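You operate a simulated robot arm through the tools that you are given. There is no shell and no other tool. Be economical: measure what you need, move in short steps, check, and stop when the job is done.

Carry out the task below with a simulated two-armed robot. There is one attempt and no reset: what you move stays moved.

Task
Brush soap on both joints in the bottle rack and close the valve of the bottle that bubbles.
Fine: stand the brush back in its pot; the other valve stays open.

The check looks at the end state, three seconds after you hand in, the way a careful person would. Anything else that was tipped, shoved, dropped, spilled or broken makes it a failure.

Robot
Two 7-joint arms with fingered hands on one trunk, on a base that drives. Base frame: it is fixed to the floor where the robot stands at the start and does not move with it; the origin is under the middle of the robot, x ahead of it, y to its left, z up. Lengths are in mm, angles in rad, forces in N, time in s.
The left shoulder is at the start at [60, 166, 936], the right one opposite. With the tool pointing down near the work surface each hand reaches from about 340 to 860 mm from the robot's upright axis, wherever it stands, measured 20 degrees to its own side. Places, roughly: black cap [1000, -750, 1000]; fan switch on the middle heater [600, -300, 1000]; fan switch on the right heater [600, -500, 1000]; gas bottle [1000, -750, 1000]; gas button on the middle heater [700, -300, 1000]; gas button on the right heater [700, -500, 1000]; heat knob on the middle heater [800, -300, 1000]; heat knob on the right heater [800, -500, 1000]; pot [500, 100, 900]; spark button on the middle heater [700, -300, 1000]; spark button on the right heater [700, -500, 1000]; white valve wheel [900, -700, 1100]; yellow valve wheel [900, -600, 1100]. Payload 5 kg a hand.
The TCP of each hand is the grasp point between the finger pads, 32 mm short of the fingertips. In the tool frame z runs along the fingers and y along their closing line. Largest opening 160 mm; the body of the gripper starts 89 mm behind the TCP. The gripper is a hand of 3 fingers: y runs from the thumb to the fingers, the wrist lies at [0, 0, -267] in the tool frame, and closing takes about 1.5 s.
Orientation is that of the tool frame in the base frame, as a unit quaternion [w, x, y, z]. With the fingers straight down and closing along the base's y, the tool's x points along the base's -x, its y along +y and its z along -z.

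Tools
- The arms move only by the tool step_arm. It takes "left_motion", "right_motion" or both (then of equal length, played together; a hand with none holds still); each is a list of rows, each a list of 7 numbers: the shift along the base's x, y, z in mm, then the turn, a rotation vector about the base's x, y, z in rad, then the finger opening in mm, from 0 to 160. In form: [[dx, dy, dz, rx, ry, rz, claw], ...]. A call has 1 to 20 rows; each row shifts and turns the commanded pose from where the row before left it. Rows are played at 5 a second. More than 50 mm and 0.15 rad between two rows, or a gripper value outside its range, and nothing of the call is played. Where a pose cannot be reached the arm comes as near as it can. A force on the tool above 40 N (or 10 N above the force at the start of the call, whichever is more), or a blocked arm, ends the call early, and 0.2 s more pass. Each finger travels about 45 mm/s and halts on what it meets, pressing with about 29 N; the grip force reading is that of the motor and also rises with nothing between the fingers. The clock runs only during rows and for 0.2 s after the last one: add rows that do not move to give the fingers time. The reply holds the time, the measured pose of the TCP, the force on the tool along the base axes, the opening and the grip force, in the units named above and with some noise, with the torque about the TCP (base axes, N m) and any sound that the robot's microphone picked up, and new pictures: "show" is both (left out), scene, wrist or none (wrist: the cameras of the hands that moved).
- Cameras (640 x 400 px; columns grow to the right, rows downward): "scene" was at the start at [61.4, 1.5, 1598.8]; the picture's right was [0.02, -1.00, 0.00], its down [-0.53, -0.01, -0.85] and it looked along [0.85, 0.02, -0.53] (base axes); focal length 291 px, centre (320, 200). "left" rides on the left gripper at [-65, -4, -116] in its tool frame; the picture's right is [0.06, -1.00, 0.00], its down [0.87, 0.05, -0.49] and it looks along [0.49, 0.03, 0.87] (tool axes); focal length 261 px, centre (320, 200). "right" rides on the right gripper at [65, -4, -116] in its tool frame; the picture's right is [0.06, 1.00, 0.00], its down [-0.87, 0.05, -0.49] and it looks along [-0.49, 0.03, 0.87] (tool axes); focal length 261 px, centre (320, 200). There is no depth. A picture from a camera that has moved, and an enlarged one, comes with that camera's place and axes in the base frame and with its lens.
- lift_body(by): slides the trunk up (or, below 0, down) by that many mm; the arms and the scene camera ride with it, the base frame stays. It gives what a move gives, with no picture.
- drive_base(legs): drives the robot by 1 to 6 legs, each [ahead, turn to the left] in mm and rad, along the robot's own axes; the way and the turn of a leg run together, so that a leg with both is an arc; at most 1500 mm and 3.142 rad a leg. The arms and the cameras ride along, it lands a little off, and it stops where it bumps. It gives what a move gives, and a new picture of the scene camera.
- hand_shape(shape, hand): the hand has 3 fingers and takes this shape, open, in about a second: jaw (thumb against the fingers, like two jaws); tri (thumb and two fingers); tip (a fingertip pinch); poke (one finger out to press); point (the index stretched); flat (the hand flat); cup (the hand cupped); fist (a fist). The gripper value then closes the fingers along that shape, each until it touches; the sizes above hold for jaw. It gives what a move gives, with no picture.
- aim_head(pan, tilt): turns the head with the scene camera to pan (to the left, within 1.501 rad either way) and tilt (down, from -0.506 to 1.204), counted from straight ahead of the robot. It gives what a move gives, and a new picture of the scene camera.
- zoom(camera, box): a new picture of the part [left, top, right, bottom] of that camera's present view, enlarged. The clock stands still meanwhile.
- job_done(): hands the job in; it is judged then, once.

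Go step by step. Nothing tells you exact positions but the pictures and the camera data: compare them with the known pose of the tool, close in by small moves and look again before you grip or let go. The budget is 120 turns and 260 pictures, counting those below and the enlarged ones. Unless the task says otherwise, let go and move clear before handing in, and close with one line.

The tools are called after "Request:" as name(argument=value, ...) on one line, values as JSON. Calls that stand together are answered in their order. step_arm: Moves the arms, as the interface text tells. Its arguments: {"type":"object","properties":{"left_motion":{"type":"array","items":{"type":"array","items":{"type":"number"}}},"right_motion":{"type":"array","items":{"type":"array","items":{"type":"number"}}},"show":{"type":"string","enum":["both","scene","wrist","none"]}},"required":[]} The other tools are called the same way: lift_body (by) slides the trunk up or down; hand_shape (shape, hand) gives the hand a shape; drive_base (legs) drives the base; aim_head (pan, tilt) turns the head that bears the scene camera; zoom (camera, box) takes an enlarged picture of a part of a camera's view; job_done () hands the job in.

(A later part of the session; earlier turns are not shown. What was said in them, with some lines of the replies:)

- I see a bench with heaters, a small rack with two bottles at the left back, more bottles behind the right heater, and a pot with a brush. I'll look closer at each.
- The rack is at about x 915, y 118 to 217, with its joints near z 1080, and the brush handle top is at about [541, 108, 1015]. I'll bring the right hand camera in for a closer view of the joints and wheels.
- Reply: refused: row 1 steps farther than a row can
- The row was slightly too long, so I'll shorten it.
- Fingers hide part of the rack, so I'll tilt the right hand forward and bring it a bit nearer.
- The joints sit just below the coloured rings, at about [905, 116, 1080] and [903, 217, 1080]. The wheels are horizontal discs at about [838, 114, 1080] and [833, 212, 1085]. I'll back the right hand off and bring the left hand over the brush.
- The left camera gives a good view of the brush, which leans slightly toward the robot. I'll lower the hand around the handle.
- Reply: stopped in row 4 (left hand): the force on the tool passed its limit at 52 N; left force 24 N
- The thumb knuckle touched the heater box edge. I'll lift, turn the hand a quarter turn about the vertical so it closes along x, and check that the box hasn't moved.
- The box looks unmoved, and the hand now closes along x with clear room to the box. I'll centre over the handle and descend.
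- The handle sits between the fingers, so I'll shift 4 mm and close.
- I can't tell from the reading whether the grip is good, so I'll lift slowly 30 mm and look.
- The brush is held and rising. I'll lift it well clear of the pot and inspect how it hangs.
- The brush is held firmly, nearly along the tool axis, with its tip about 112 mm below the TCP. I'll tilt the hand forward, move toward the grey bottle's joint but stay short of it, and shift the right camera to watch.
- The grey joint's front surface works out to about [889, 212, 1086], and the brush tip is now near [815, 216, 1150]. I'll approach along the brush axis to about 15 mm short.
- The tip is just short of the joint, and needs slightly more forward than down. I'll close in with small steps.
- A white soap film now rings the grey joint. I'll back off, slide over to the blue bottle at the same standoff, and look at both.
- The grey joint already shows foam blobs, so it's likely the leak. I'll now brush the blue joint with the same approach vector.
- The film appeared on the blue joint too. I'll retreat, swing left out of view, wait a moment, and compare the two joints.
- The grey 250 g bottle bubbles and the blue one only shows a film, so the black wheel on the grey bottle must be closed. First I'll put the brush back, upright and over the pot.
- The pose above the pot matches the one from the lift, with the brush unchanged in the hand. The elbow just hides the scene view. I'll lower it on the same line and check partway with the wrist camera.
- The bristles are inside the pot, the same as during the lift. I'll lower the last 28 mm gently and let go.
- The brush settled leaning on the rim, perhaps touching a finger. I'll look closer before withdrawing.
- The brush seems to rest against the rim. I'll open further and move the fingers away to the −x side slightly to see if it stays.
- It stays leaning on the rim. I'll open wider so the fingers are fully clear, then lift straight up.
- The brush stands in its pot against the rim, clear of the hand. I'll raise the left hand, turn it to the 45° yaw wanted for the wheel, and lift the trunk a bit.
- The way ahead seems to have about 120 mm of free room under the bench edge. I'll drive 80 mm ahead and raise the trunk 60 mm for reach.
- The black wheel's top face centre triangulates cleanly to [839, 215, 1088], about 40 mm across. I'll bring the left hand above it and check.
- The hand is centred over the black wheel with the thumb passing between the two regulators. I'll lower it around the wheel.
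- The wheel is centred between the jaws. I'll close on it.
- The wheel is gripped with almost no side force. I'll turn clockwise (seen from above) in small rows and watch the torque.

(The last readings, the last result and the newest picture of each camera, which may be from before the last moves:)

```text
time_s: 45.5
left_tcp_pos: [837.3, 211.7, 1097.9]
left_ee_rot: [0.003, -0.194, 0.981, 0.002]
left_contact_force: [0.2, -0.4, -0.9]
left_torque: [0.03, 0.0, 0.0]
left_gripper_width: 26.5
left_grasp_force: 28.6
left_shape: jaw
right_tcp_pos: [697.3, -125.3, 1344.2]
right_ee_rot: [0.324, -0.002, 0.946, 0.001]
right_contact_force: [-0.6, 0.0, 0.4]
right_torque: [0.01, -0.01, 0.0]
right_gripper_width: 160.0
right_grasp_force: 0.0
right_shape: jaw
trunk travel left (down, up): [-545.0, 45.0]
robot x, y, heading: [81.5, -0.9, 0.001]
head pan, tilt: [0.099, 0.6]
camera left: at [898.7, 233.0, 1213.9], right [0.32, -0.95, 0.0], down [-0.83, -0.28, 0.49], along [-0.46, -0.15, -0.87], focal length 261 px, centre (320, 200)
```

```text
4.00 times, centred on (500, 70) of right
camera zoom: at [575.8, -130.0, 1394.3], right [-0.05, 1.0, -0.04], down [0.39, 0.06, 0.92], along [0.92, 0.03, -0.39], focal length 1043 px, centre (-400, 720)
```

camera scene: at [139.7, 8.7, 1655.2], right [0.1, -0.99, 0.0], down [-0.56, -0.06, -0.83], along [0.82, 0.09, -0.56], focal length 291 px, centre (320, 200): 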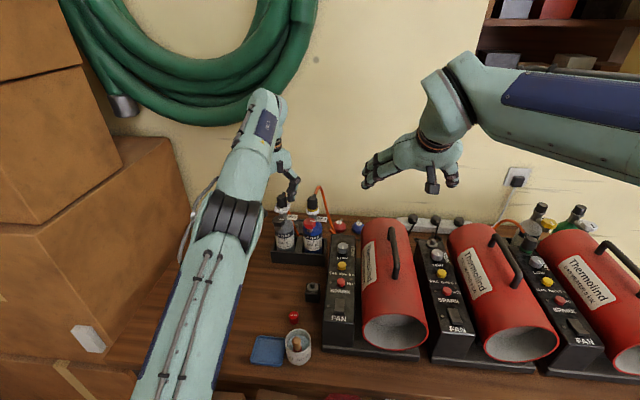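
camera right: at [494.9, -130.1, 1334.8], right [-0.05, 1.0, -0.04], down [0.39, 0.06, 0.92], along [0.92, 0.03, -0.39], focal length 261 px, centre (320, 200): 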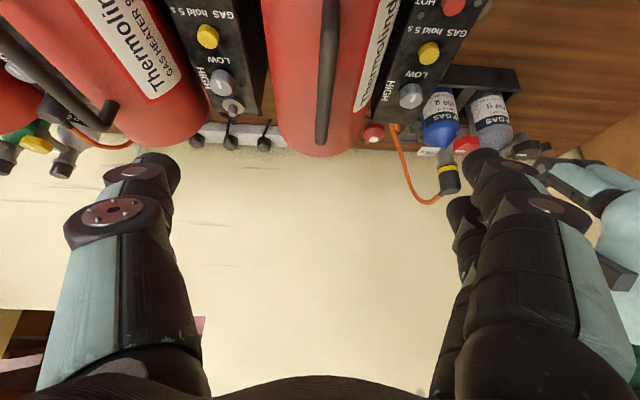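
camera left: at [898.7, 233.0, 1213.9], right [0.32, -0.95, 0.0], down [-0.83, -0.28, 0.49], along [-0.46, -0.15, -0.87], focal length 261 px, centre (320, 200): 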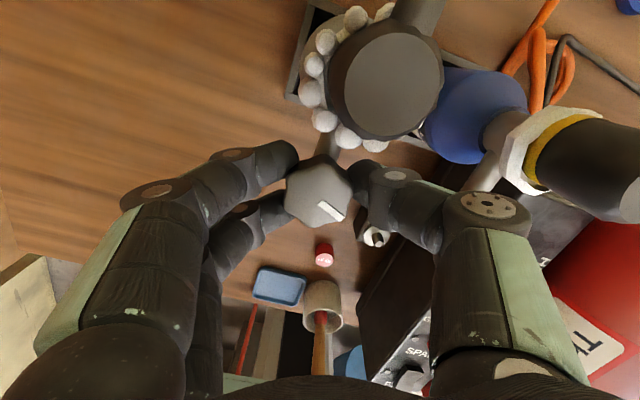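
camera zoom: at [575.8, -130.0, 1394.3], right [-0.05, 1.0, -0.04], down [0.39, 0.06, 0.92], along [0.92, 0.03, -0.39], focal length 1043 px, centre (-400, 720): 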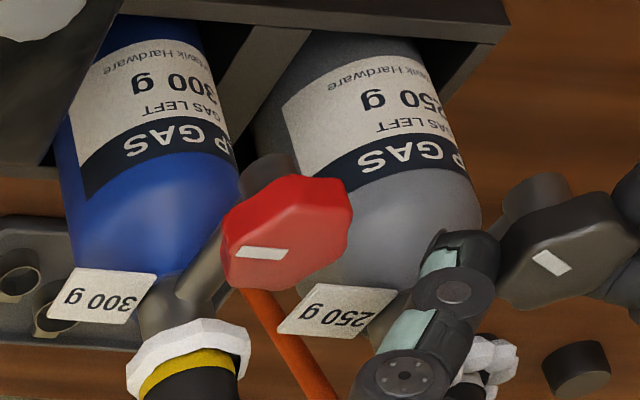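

The wheel follows the hand freely. I'll keep turning clockwise.

Request:
step_arm(left_motion=[[0, 0, 0, 0, 0, -0.1, 15], [0, 0, 0, 0, 0, -0.1, 15], [0, 0, 0, 0, 0, -0.1, 15], [0, 0, 0, 0, 0, -0.1, 15], [0, 0, 0, 0, 0, -0.1, 15], [0, 0, 0, 0, 0, -0.1, 15], [0, 0, 0, 0, 0, -0.1, 15], [0, 0, 0, 0, 0, -0.1, 15], [0, 0, 0, 0, 0, -0.1, 15], [0, 0, 0, 0, 0, -0.1, 15], [0, 0, 0, 0, 0, 0, 15]], show="wrist")

Request:
zoom(camera="right", box=[420, 20, 580, 120])

```text
time_s: 47.9
left_tcp_pos: [837.1, 212.8, 1099.4]
left_ee_rot: [0.004, 0.299, 0.954, 0.0]
left_contact_force: [1.7, 3.7, 1.6]
left_torque: [0.37, -0.31, 0.2]
left_gripper_width: 25.9
left_grasp_force: 29.4
left_shape: jaw
right_tcp_pos: [698.4, -125.7, 1343.2]
right_ee_rot: [0.323, -0.001, 0.946, 0.0]
right_contact_force: [0.0, 0.5, 0.6]
right_torque: [0.02, 0.0, 0.02]
right_gripper_width: 159.9
right_grasp_force: 0.0
right_shape: jaw
trunk travel left (down, up): [-545.0, 45.0]
robot x, y, heading: [82.2, -0.8, 0.005]
head pan, tilt: [0.099, 0.6]
camera left: at [887.9, 173.3, 1215.2], right [-0.62, -0.78, 0.0], down [-0.69, 0.54, 0.48], along [-0.38, 0.3, -0.87], focal length 261 px, centre (320, 200)
```

left: 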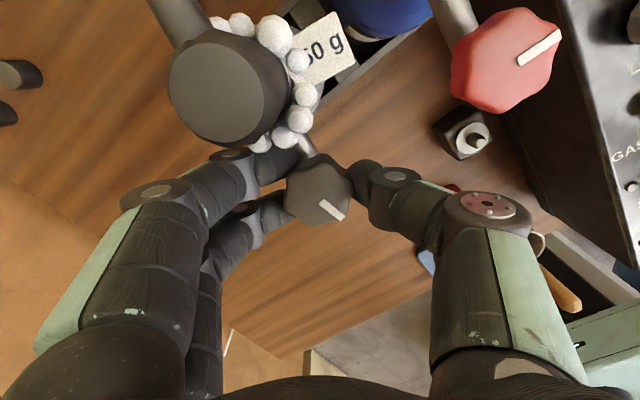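

```text
4.00 times, centred on (500, 70) of right
camera zoom: at [575.6, -129.5, 1394.6], right [-0.05, 1.0, -0.04], down [0.39, 0.06, 0.92], along [0.92, 0.03, -0.39], focal length 1043 px, centre (-400, 720)
```

zoom: 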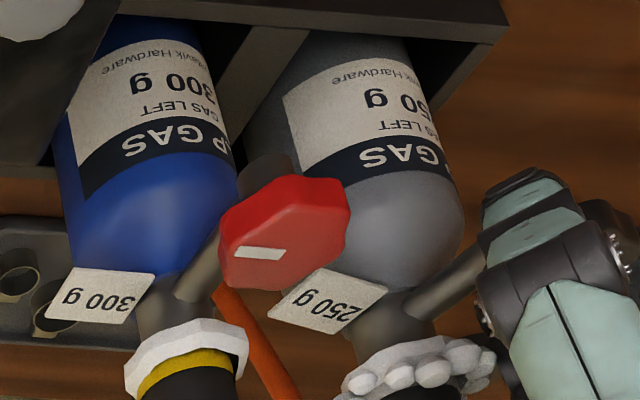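

The wheel has followed about 80°, and a light contact has built up. I'll open the jaws, rise, and inspect the joint and pointer.

Request:
step_arm(left_motion=[[0, 0, 0, 0, 0, 0, 40], [0, 0, 0, 0, 0, 0, 60], [0, 0, 0, 0, 0, 0, 70], [0, 0, 0, 0, 0, 0, 70], [0, 0, 25, 0, 0, 0, 70], [0, 0, 40, 0, 0, 0, 70], [0, 0, 0, 0, 0, 0, 70]], show="wrist")

Request:
zoom(camera="right", box=[420, 20, 580, 120])

Request:
zoom(camera="scene", box=[230, 150, 350, 240])

```text
time_s: 49.5
left_tcp_pos: [837.3, 212.8, 1164.5]
left_ee_rot: [0.003, 0.299, 0.954, 0.0]
left_contact_force: [-0.2, -0.1, -0.6]
left_torque: [-0.03, -0.04, -0.01]
left_gripper_width: 69.5
left_grasp_force: 0.2
left_shape: jaw
right_tcp_pos: [696.7, -125.8, 1343.5]
right_ee_rot: [0.323, -0.001, 0.946, 0.0]
right_contact_force: [0.3, -0.7, 0.0]
right_torque: [0.02, 0.0, 0.01]
right_gripper_width: 159.8
right_grasp_force: 0.1
right_shape: jaw
trunk travel left (down, up): [-545.0, 45.0]
robot x, y, heading: [77.0, 0.5, 0.001]
head pan, tilt: [0.099, 0.6]
camera left: at [887.5, 171.8, 1279.4], right [-0.62, -0.78, 0.0], down [-0.69, 0.54, 0.49], along [-0.38, 0.3, -0.87], focal length 261 px, centre (320, 200)
```

left: 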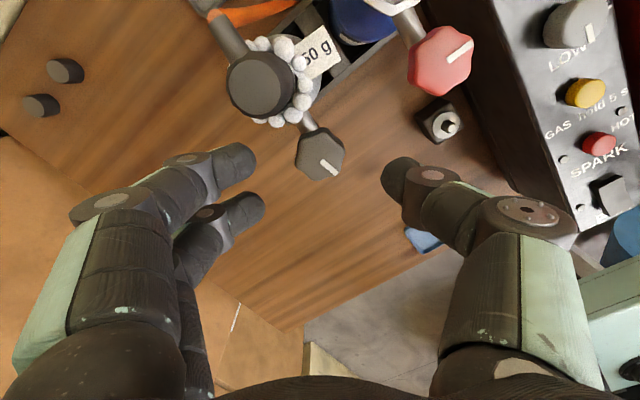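

```text
4.00 times, centred on (500, 70) of right
camera zoom: at [575.4, -129.9, 1394.5], right [-0.05, 1.0, -0.04], down [0.39, 0.06, 0.92], along [0.92, 0.03, -0.39], focal length 1043 px, centre (-400, 720)
```

zoom: 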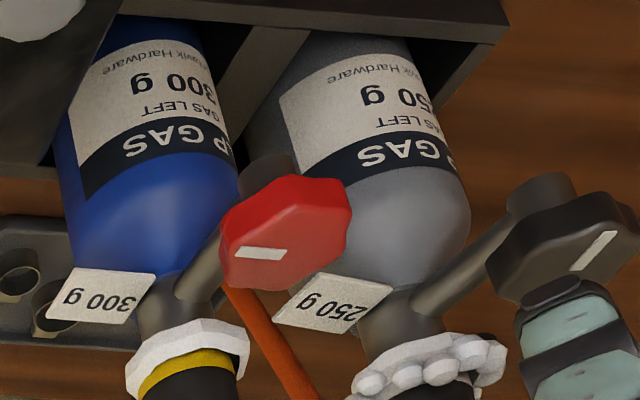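

```text
4.44 times, centred on (290, 195) of scene
camera zoom: at [140.4, 9.0, 1655.2], right [0.1, -0.99, 0.0], down [-0.56, -0.06, -0.82], along [0.82, 0.09, -0.57], focal length 1295 px, centre (453, 222)
```

zoom: 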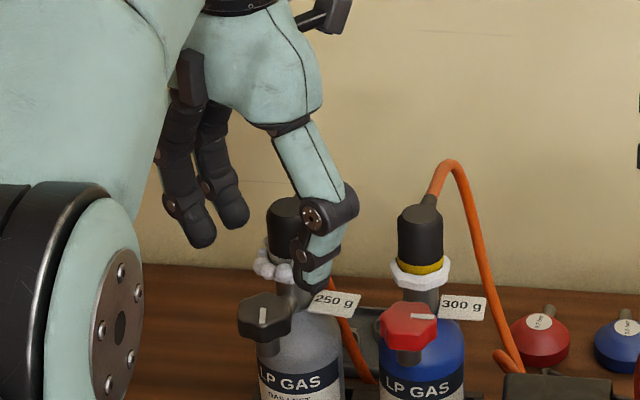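

The pointer has turned about 80° toward the robot, but bubbles are still there. The valve probably isn't fully shut. I'll rotate the hand back for a second grip.

Request:
step_arm(left_motion=[[0, 0, 0, 0, 0, 0.14, 75], [0, 0, 0, 0, 0, 0.14, 75], [0, 0, 0, 0, 0, 0.14, 75], [0, 0, 0, 0, 0, 0.14, 75], [0, 0, 0, 0, 0, 0.14, 75], [0, 0, 0, 0, 0, 0.14, 75], [0, 0, 0, 0, 0, 0.14, 75], [0, 0, 0, 0, 0, 0.14, 75], [0, 0, 0, 0, 0, 0, 75]], show="wrist")

Request:
zoom(camera="scene", box=[230, 150, 350, 240])

```text
time_s: 51.5
left_tcp_pos: [838.3, 211.8, 1165.6]
left_ee_rot: [0.004, -0.254, 0.967, 0.002]
left_contact_force: [0.2, -0.4, 0.7]
left_torque: [0.01, 0.04, -0.01]
left_gripper_width: 74.2
left_grasp_force: 0.1
left_shape: jaw
right_tcp_pos: [697.0, -125.9, 1344.7]
right_ee_rot: [0.325, -0.002, 0.946, 0.0]
right_contact_force: [0.1, -0.7, 0.0]
right_torque: [0.0, 0.01, -0.01]
right_gripper_width: 159.9
right_grasp_force: 0.1
right_shape: jaw
trunk travel left (down, up): [-545.0, 45.0]
robot x, y, heading: [79.1, 0.7, 0.006]
head pan, tilt: [0.099, 0.6]
camera left: at [895.6, 240.2, 1279.8], right [0.44, -0.9, 0.0], down [-0.79, -0.38, 0.48], along [-0.44, -0.21, -0.87], focal length 261 px, centre (320, 200)
```

left: 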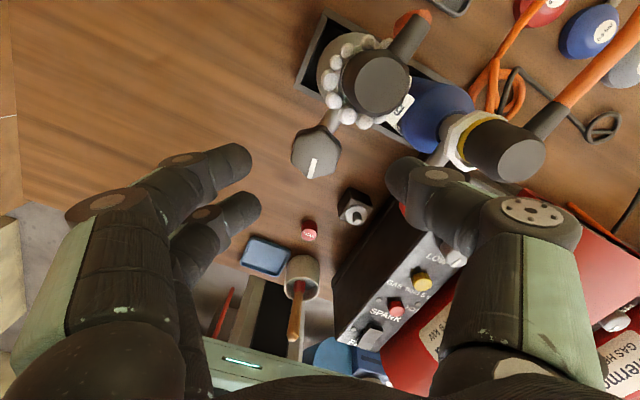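

```text
4.44 times, centred on (290, 195) of scene
camera zoom: at [140.3, 9.0, 1655.2], right [0.1, -0.99, 0.0], down [-0.56, -0.06, -0.83], along [0.82, 0.09, -0.56], focal length 1295 px, centre (453, 222)
```

zoom: 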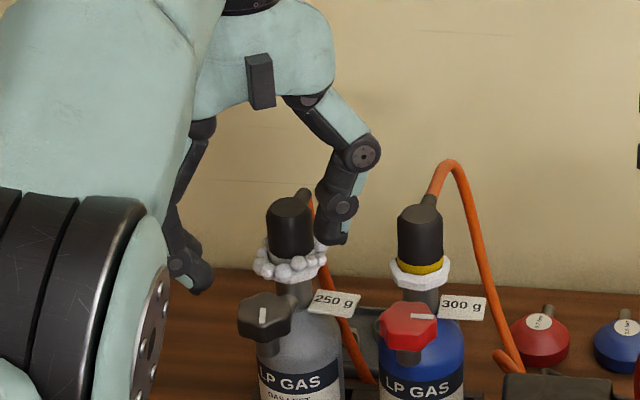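

The pointer is at about 80°. I'll descend again and take a second grip at 29° yaw.

Request:
step_arm(left_motion=[[-2, 1, -20, 0, 0, 0, 75], [0, 0, -20, 0, 0, 0, 75], [0, 0, -15, 0, 0, 0, 75], [0, 0, -12, 0, 0, 0, 75], [0, 0, 0, 0, 0, 0, 60], [0, 0, 0, 0, 0, 0, 45], [0, 0, 0, 0, 0, 0, 30], [0, 0, 0, 0, 0, 0, 15], [0, 0, 0, 0, 0, 0, 15], [0, 0, 0, 0, 0, 0, 15]], show="wrist")

```text
time_s: 53.7
left_tcp_pos: [835.4, 212.6, 1097.2]
left_ee_rot: [0.003, -0.254, 0.967, 0.002]
left_contact_force: [0.3, 0.0, -0.4]
left_torque: [-0.03, 0.0, 0.02]
left_gripper_width: 26.3
left_grasp_force: 28.9
left_shape: jaw
right_tcp_pos: [696.5, -126.5, 1342.6]
right_ee_rot: [0.323, -0.001, 0.946, 0.001]
right_contact_force: [0.6, -0.4, -0.1]
right_torque: [0.0, -0.01, 0.01]
right_gripper_width: 159.9
right_grasp_force: 0.1
right_shape: jaw
trunk travel left (down, up): [-545.0, 45.0]
robot x, y, heading: [80.6, -1.7, 0.003]
head pan, tilt: [0.099, 0.6]
camera left: at [893.8, 241.4, 1212.5], right [0.43, -0.9, 0.0], down [-0.79, -0.38, 0.49], along [-0.44, -0.21, -0.87], focal length 261 px, centre (320, 200)
```

left: 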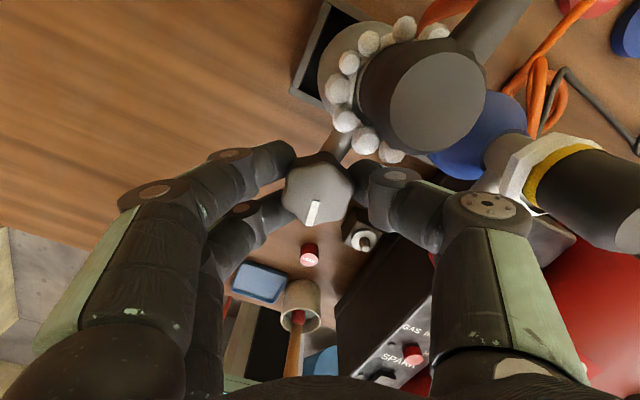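

Request:
step_arm(left_motion=[[0, 0, 0, 0, 0, -0.1, 15], [0, 0, 0, 0, 0, -0.1, 15], [0, 0, 0, 0, 0, -0.1, 15], [0, 0, 0, 0, 0, -0.1, 15], [0, 0, 0, 0, 0, 0, 15]], show="wrist")

Request:
zoom(camera="scene", box=[230, 150, 350, 240])

```text
time_s: 54.9
left_tcp_pos: [835.1, 215.0, 1097.5]
left_ee_rot: [0.004, -0.056, 0.998, 0.001]
left_contact_force: [2.4, 3.5, 0.6]
left_torque: [0.15, -0.04, 0.27]
left_gripper_width: 26.2
left_grasp_force: 28.8
left_shape: jaw
right_tcp_pos: [696.8, -126.0, 1343.2]
right_ee_rot: [0.323, -0.002, 0.946, 0.001]
right_contact_force: [0.9, 0.1, -0.2]
right_torque: [0.0, 0.01, 0.01]
right_gripper_width: 160.2
right_grasp_force: 0.0
right_shape: jaw
trunk travel left (down, up): [-545.0, 45.0]
robot x, y, heading: [81.8, -1.6, 0.004]
head pan, tilt: [0.099, 0.6]
camera left: at [900.0, 217.5, 1212.6], right [0.05, -1.0, 0.0], down [-0.87, -0.04, 0.48], along [-0.48, -0.02, -0.87], focal length 261 px, centre (320, 200)
```

left: 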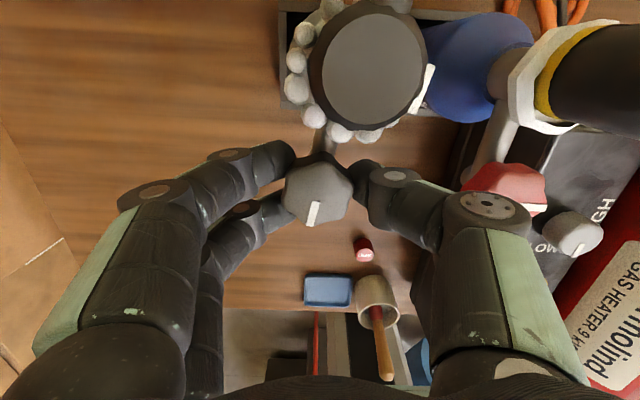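

```text
4.44 times, centred on (290, 195) of scene
camera zoom: at [140.7, 9.4, 1655.2], right [0.1, -0.99, 0.0], down [-0.56, -0.06, -0.82], along [0.82, 0.09, -0.57], focal length 1295 px, centre (453, 222)
```

zoom: 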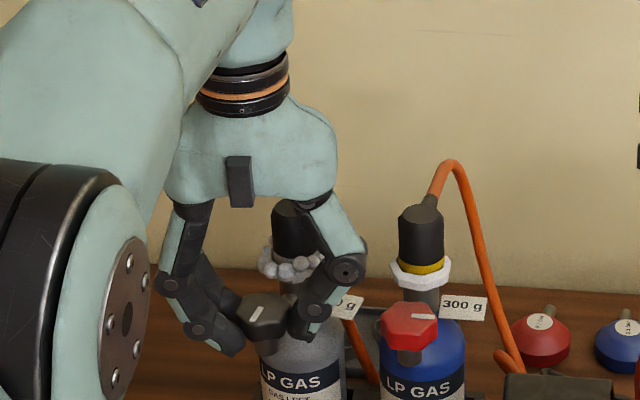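

Torque is rising and the bottle itself is starting to turn slightly, so the valve seems to be at its stop. I'll let go, rise, and inspect the bubbles.

Request:
step_arm(left_motion=[[0, 0, 0, 0, 0, 0, 40], [0, 0, 0, 0, 0, 0, 60], [0, 0, 0, 0, 0, 0, 75], [0, 0, 0, 0, 0, 0, 75], [0, 0, 25, 0, 0, 0, 75], [0, 0, 40, 0, 0, 0, 75], [-30, 25, 30, 0, 0, 0, 75], [-30, 35, 10, 0, 0, 0, 75], [-30, 35, 10, 0, 0, 0, 75], [0, 0, 0, 0, 0, 0, 75]], show="wrist")

Request:
zoom(camera="scene", box=[250, 170, 330, 240])

Request:
zoom(camera="right", box=[420, 20, 580, 120])

```text
time_s: 57.1
left_tcp_pos: [746.8, 308.7, 1212.2]
left_ee_rot: [0.003, -0.055, 0.998, 0.001]
left_contact_force: [0.4, 0.2, 0.3]
left_torque: [0.03, 0.04, 0.0]
left_gripper_width: 74.4
left_grasp_force: 0.1
left_shape: jaw
right_tcp_pos: [698.7, -129.6, 1343.4]
right_ee_rot: [0.324, -0.001, 0.946, 0.001]
right_contact_force: [0.4, 0.1, 0.6]
right_torque: [0.03, 0.02, 0.01]
right_gripper_width: 160.1
right_grasp_force: 0.2
right_shape: jaw
trunk travel left (down, up): [-545.0, 45.0]
robot x, y, heading: [80.5, 1.1, 0.005]
head pan, tilt: [0.099, 0.6]
camera left: at [811.1, 310.4, 1326.7], right [0.05, -1.0, 0.0], down [-0.87, -0.04, 0.49], along [-0.49, -0.02, -0.87], focal length 261 px, centre (320, 200)
```

left: 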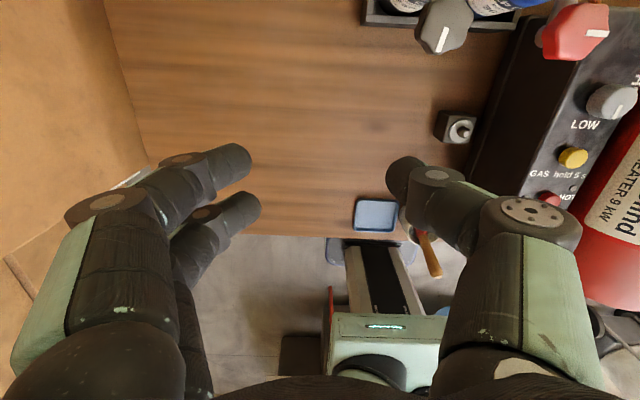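

```text
5.71 times, centred on (290, 205) of scene
camera zoom: at [141.6, 8.1, 1655.1], right [0.1, -0.99, 0.0], down [-0.56, -0.06, -0.82], along [0.82, 0.09, -0.57], focal length 1665 px, centre (491, 171)
```

zoom: 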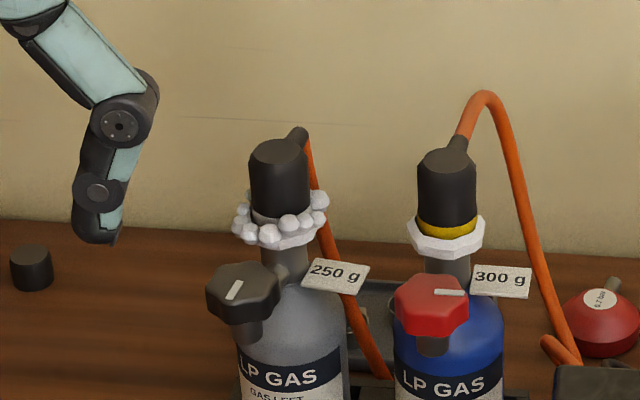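

```text
4.00 times, centred on (500, 70) of right
camera zoom: at [576.5, -131.1, 1393.9], right [-0.05, 1.0, -0.04], down [0.39, 0.05, 0.92], along [0.92, 0.03, -0.39], focal length 1043 px, centre (-400, 720)
```

zoom: 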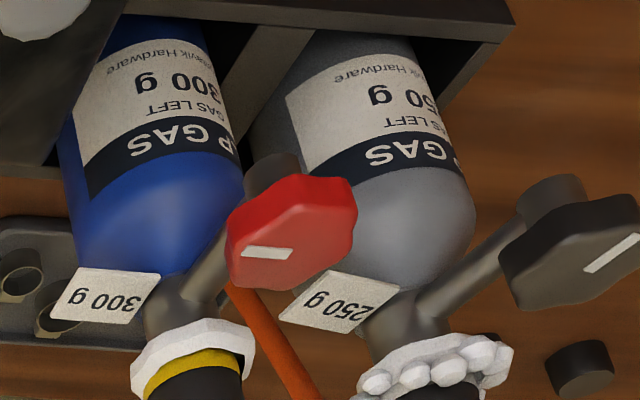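

The pointer has turned about 100° and hit a stop. I'll wait a couple of seconds while moving clear to see whether the bubbles change.

Request:
step_arm(left_motion=[[-20, 20, 10, 0, 0, 0, 75], [-20, 20, 10, 0, 0, 0, 75], [0, 0, 0, 0, 0, 0, 75], [0, 0, 0, 0, 0, 0, 75], [0, 0, 0, 0, 0, 0, 75], [0, 0, 0, 0, 0, 0, 75], [0, 0, 0, 0, 0, 0, 75], [0, 0, 0, 0, 0, 0, 75], [0, 0, 0, 0, 0, 0, 75], [0, 0, 0, 0, 0, 0, 75], [0, 0, 0, 0, 0, 0, 75], [0, 0, 0, 0, 0, 0, 75], [0, 0, 0, 0, 0, 0, 75], [0, 0, 0, 0, 0, 0, 75], [0, 0, 0, 0, 0, 0, 75]], show="none")

Request:
zoom(camera="scene", box=[260, 180, 320, 230])

Request:
zoom(camera="right", box=[430, 50, 550, 130])

```text
time_s: 60.3
left_tcp_pos: [704.6, 350.6, 1231.2]
left_ee_rot: [0.003, -0.056, 0.998, 0.0]
left_contact_force: [-0.2, 0.3, -0.1]
left_torque: [0.02, 0.01, 0.01]
left_gripper_width: 74.6
left_grasp_force: 0.1
left_shape: jaw
right_tcp_pos: [697.1, -125.5, 1343.9]
right_ee_rot: [0.324, -0.002, 0.946, 0.0]
right_contact_force: [0.5, 0.6, 0.4]
right_torque: [-0.01, 0.0, 0.02]
right_gripper_width: 159.7
right_grasp_force: 0.1
right_shape: jaw
trunk travel left (down, up): [-545.0, 45.0]
robot x, y, heading: [80.9, -1.5, 0.006]
head pan, tilt: [0.099, 0.6]
```

```text
8.00 times, centred on (290, 205) of scene
camera zoom: at [140.3, 9.0, 1655.2], right [0.1, -0.99, 0.0], down [-0.56, -0.06, -0.83], along [0.82, 0.09, -0.56], focal length 2332 px, centre (560, 160)
```

zoom: 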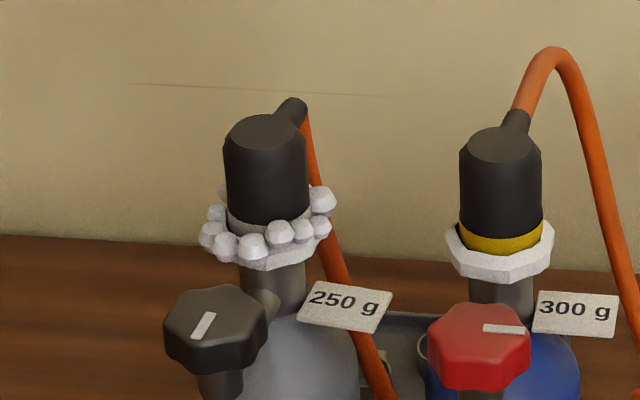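

```text
5.00 times, centred on (490, 90) of right
camera zoom: at [575.4, -130.0, 1394.5], right [-0.05, 1.0, -0.04], down [0.39, 0.06, 0.92], along [0.92, 0.03, -0.39], focal length 1303 px, centre (-530, 750)
```

zoom: 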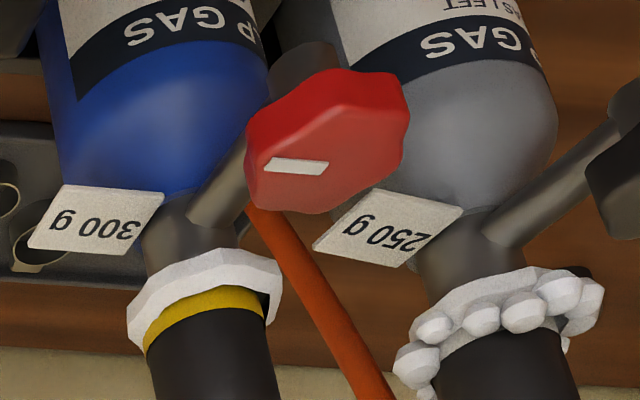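

The bubble pattern is now static, the pointer is a quarter turn round against its stop, and the red valve still shows open. I'll check the pot and brush before handing in.

Request:
zoom(camera="scene", box=[230, 270, 350, 390])

Request:
zoom(camera="scene", box=[220, 170, 640, 400])

```text
3.33 times, centred on (290, 330) of scene
camera zoom: at [140.3, 9.0, 1655.2], right [0.1, -0.99, 0.0], down [-0.56, -0.06, -0.83], along [0.82, 0.09, -0.56], focal length 972 px, centre (420, -233)
```

zoom: 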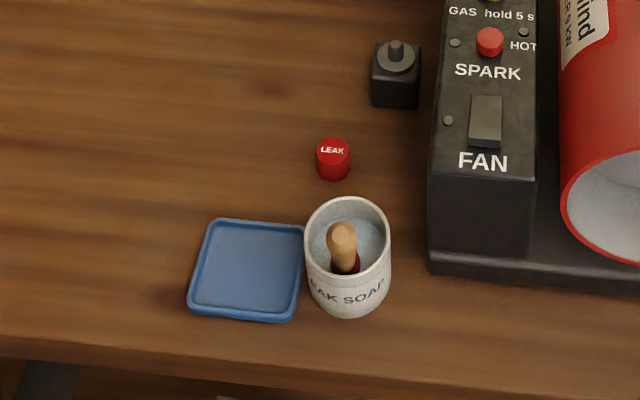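

```text
1.52 times, centred on (430, 285) of scene
camera zoom: at [140.3, 9.0, 1655.2], right [0.1, -0.99, 0.0], down [-0.56, -0.06, -0.83], along [0.82, 0.09, -0.56], focal length 444 px, centre (152, 70)
```

zoom: 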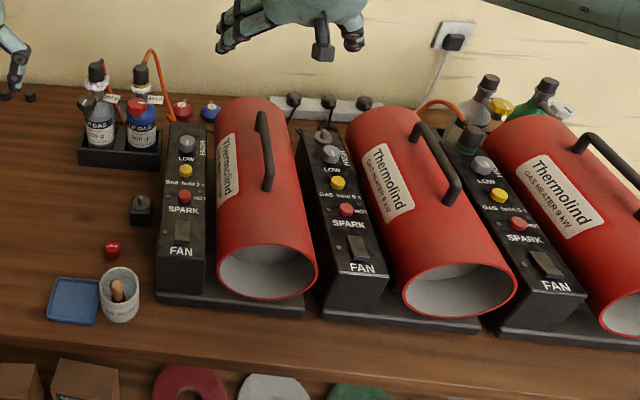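

Both joints are soaped, and the brush stands in its pot with the table undisturbed. The grey valve is at its stop, the red one is still open, and the hands are clear, so I'm handing in.

Request:
job_done()

```text
The job is handed in.
```

I brushed soap on both joints. The grey 250 g bottle bubbled, so I turned its black valve clockwise about a quarter turn until it stopped, and the blue bottle's red valve stays open. The bubbles on the grey joint were still visible but had stopped changing, so I judged the valve shut by the stop. The brush is back in its pot, leaning on the rim. The grey bottle turned roughly 10° in its rack, and my hand bumped the left heater box once without visibly moving it.
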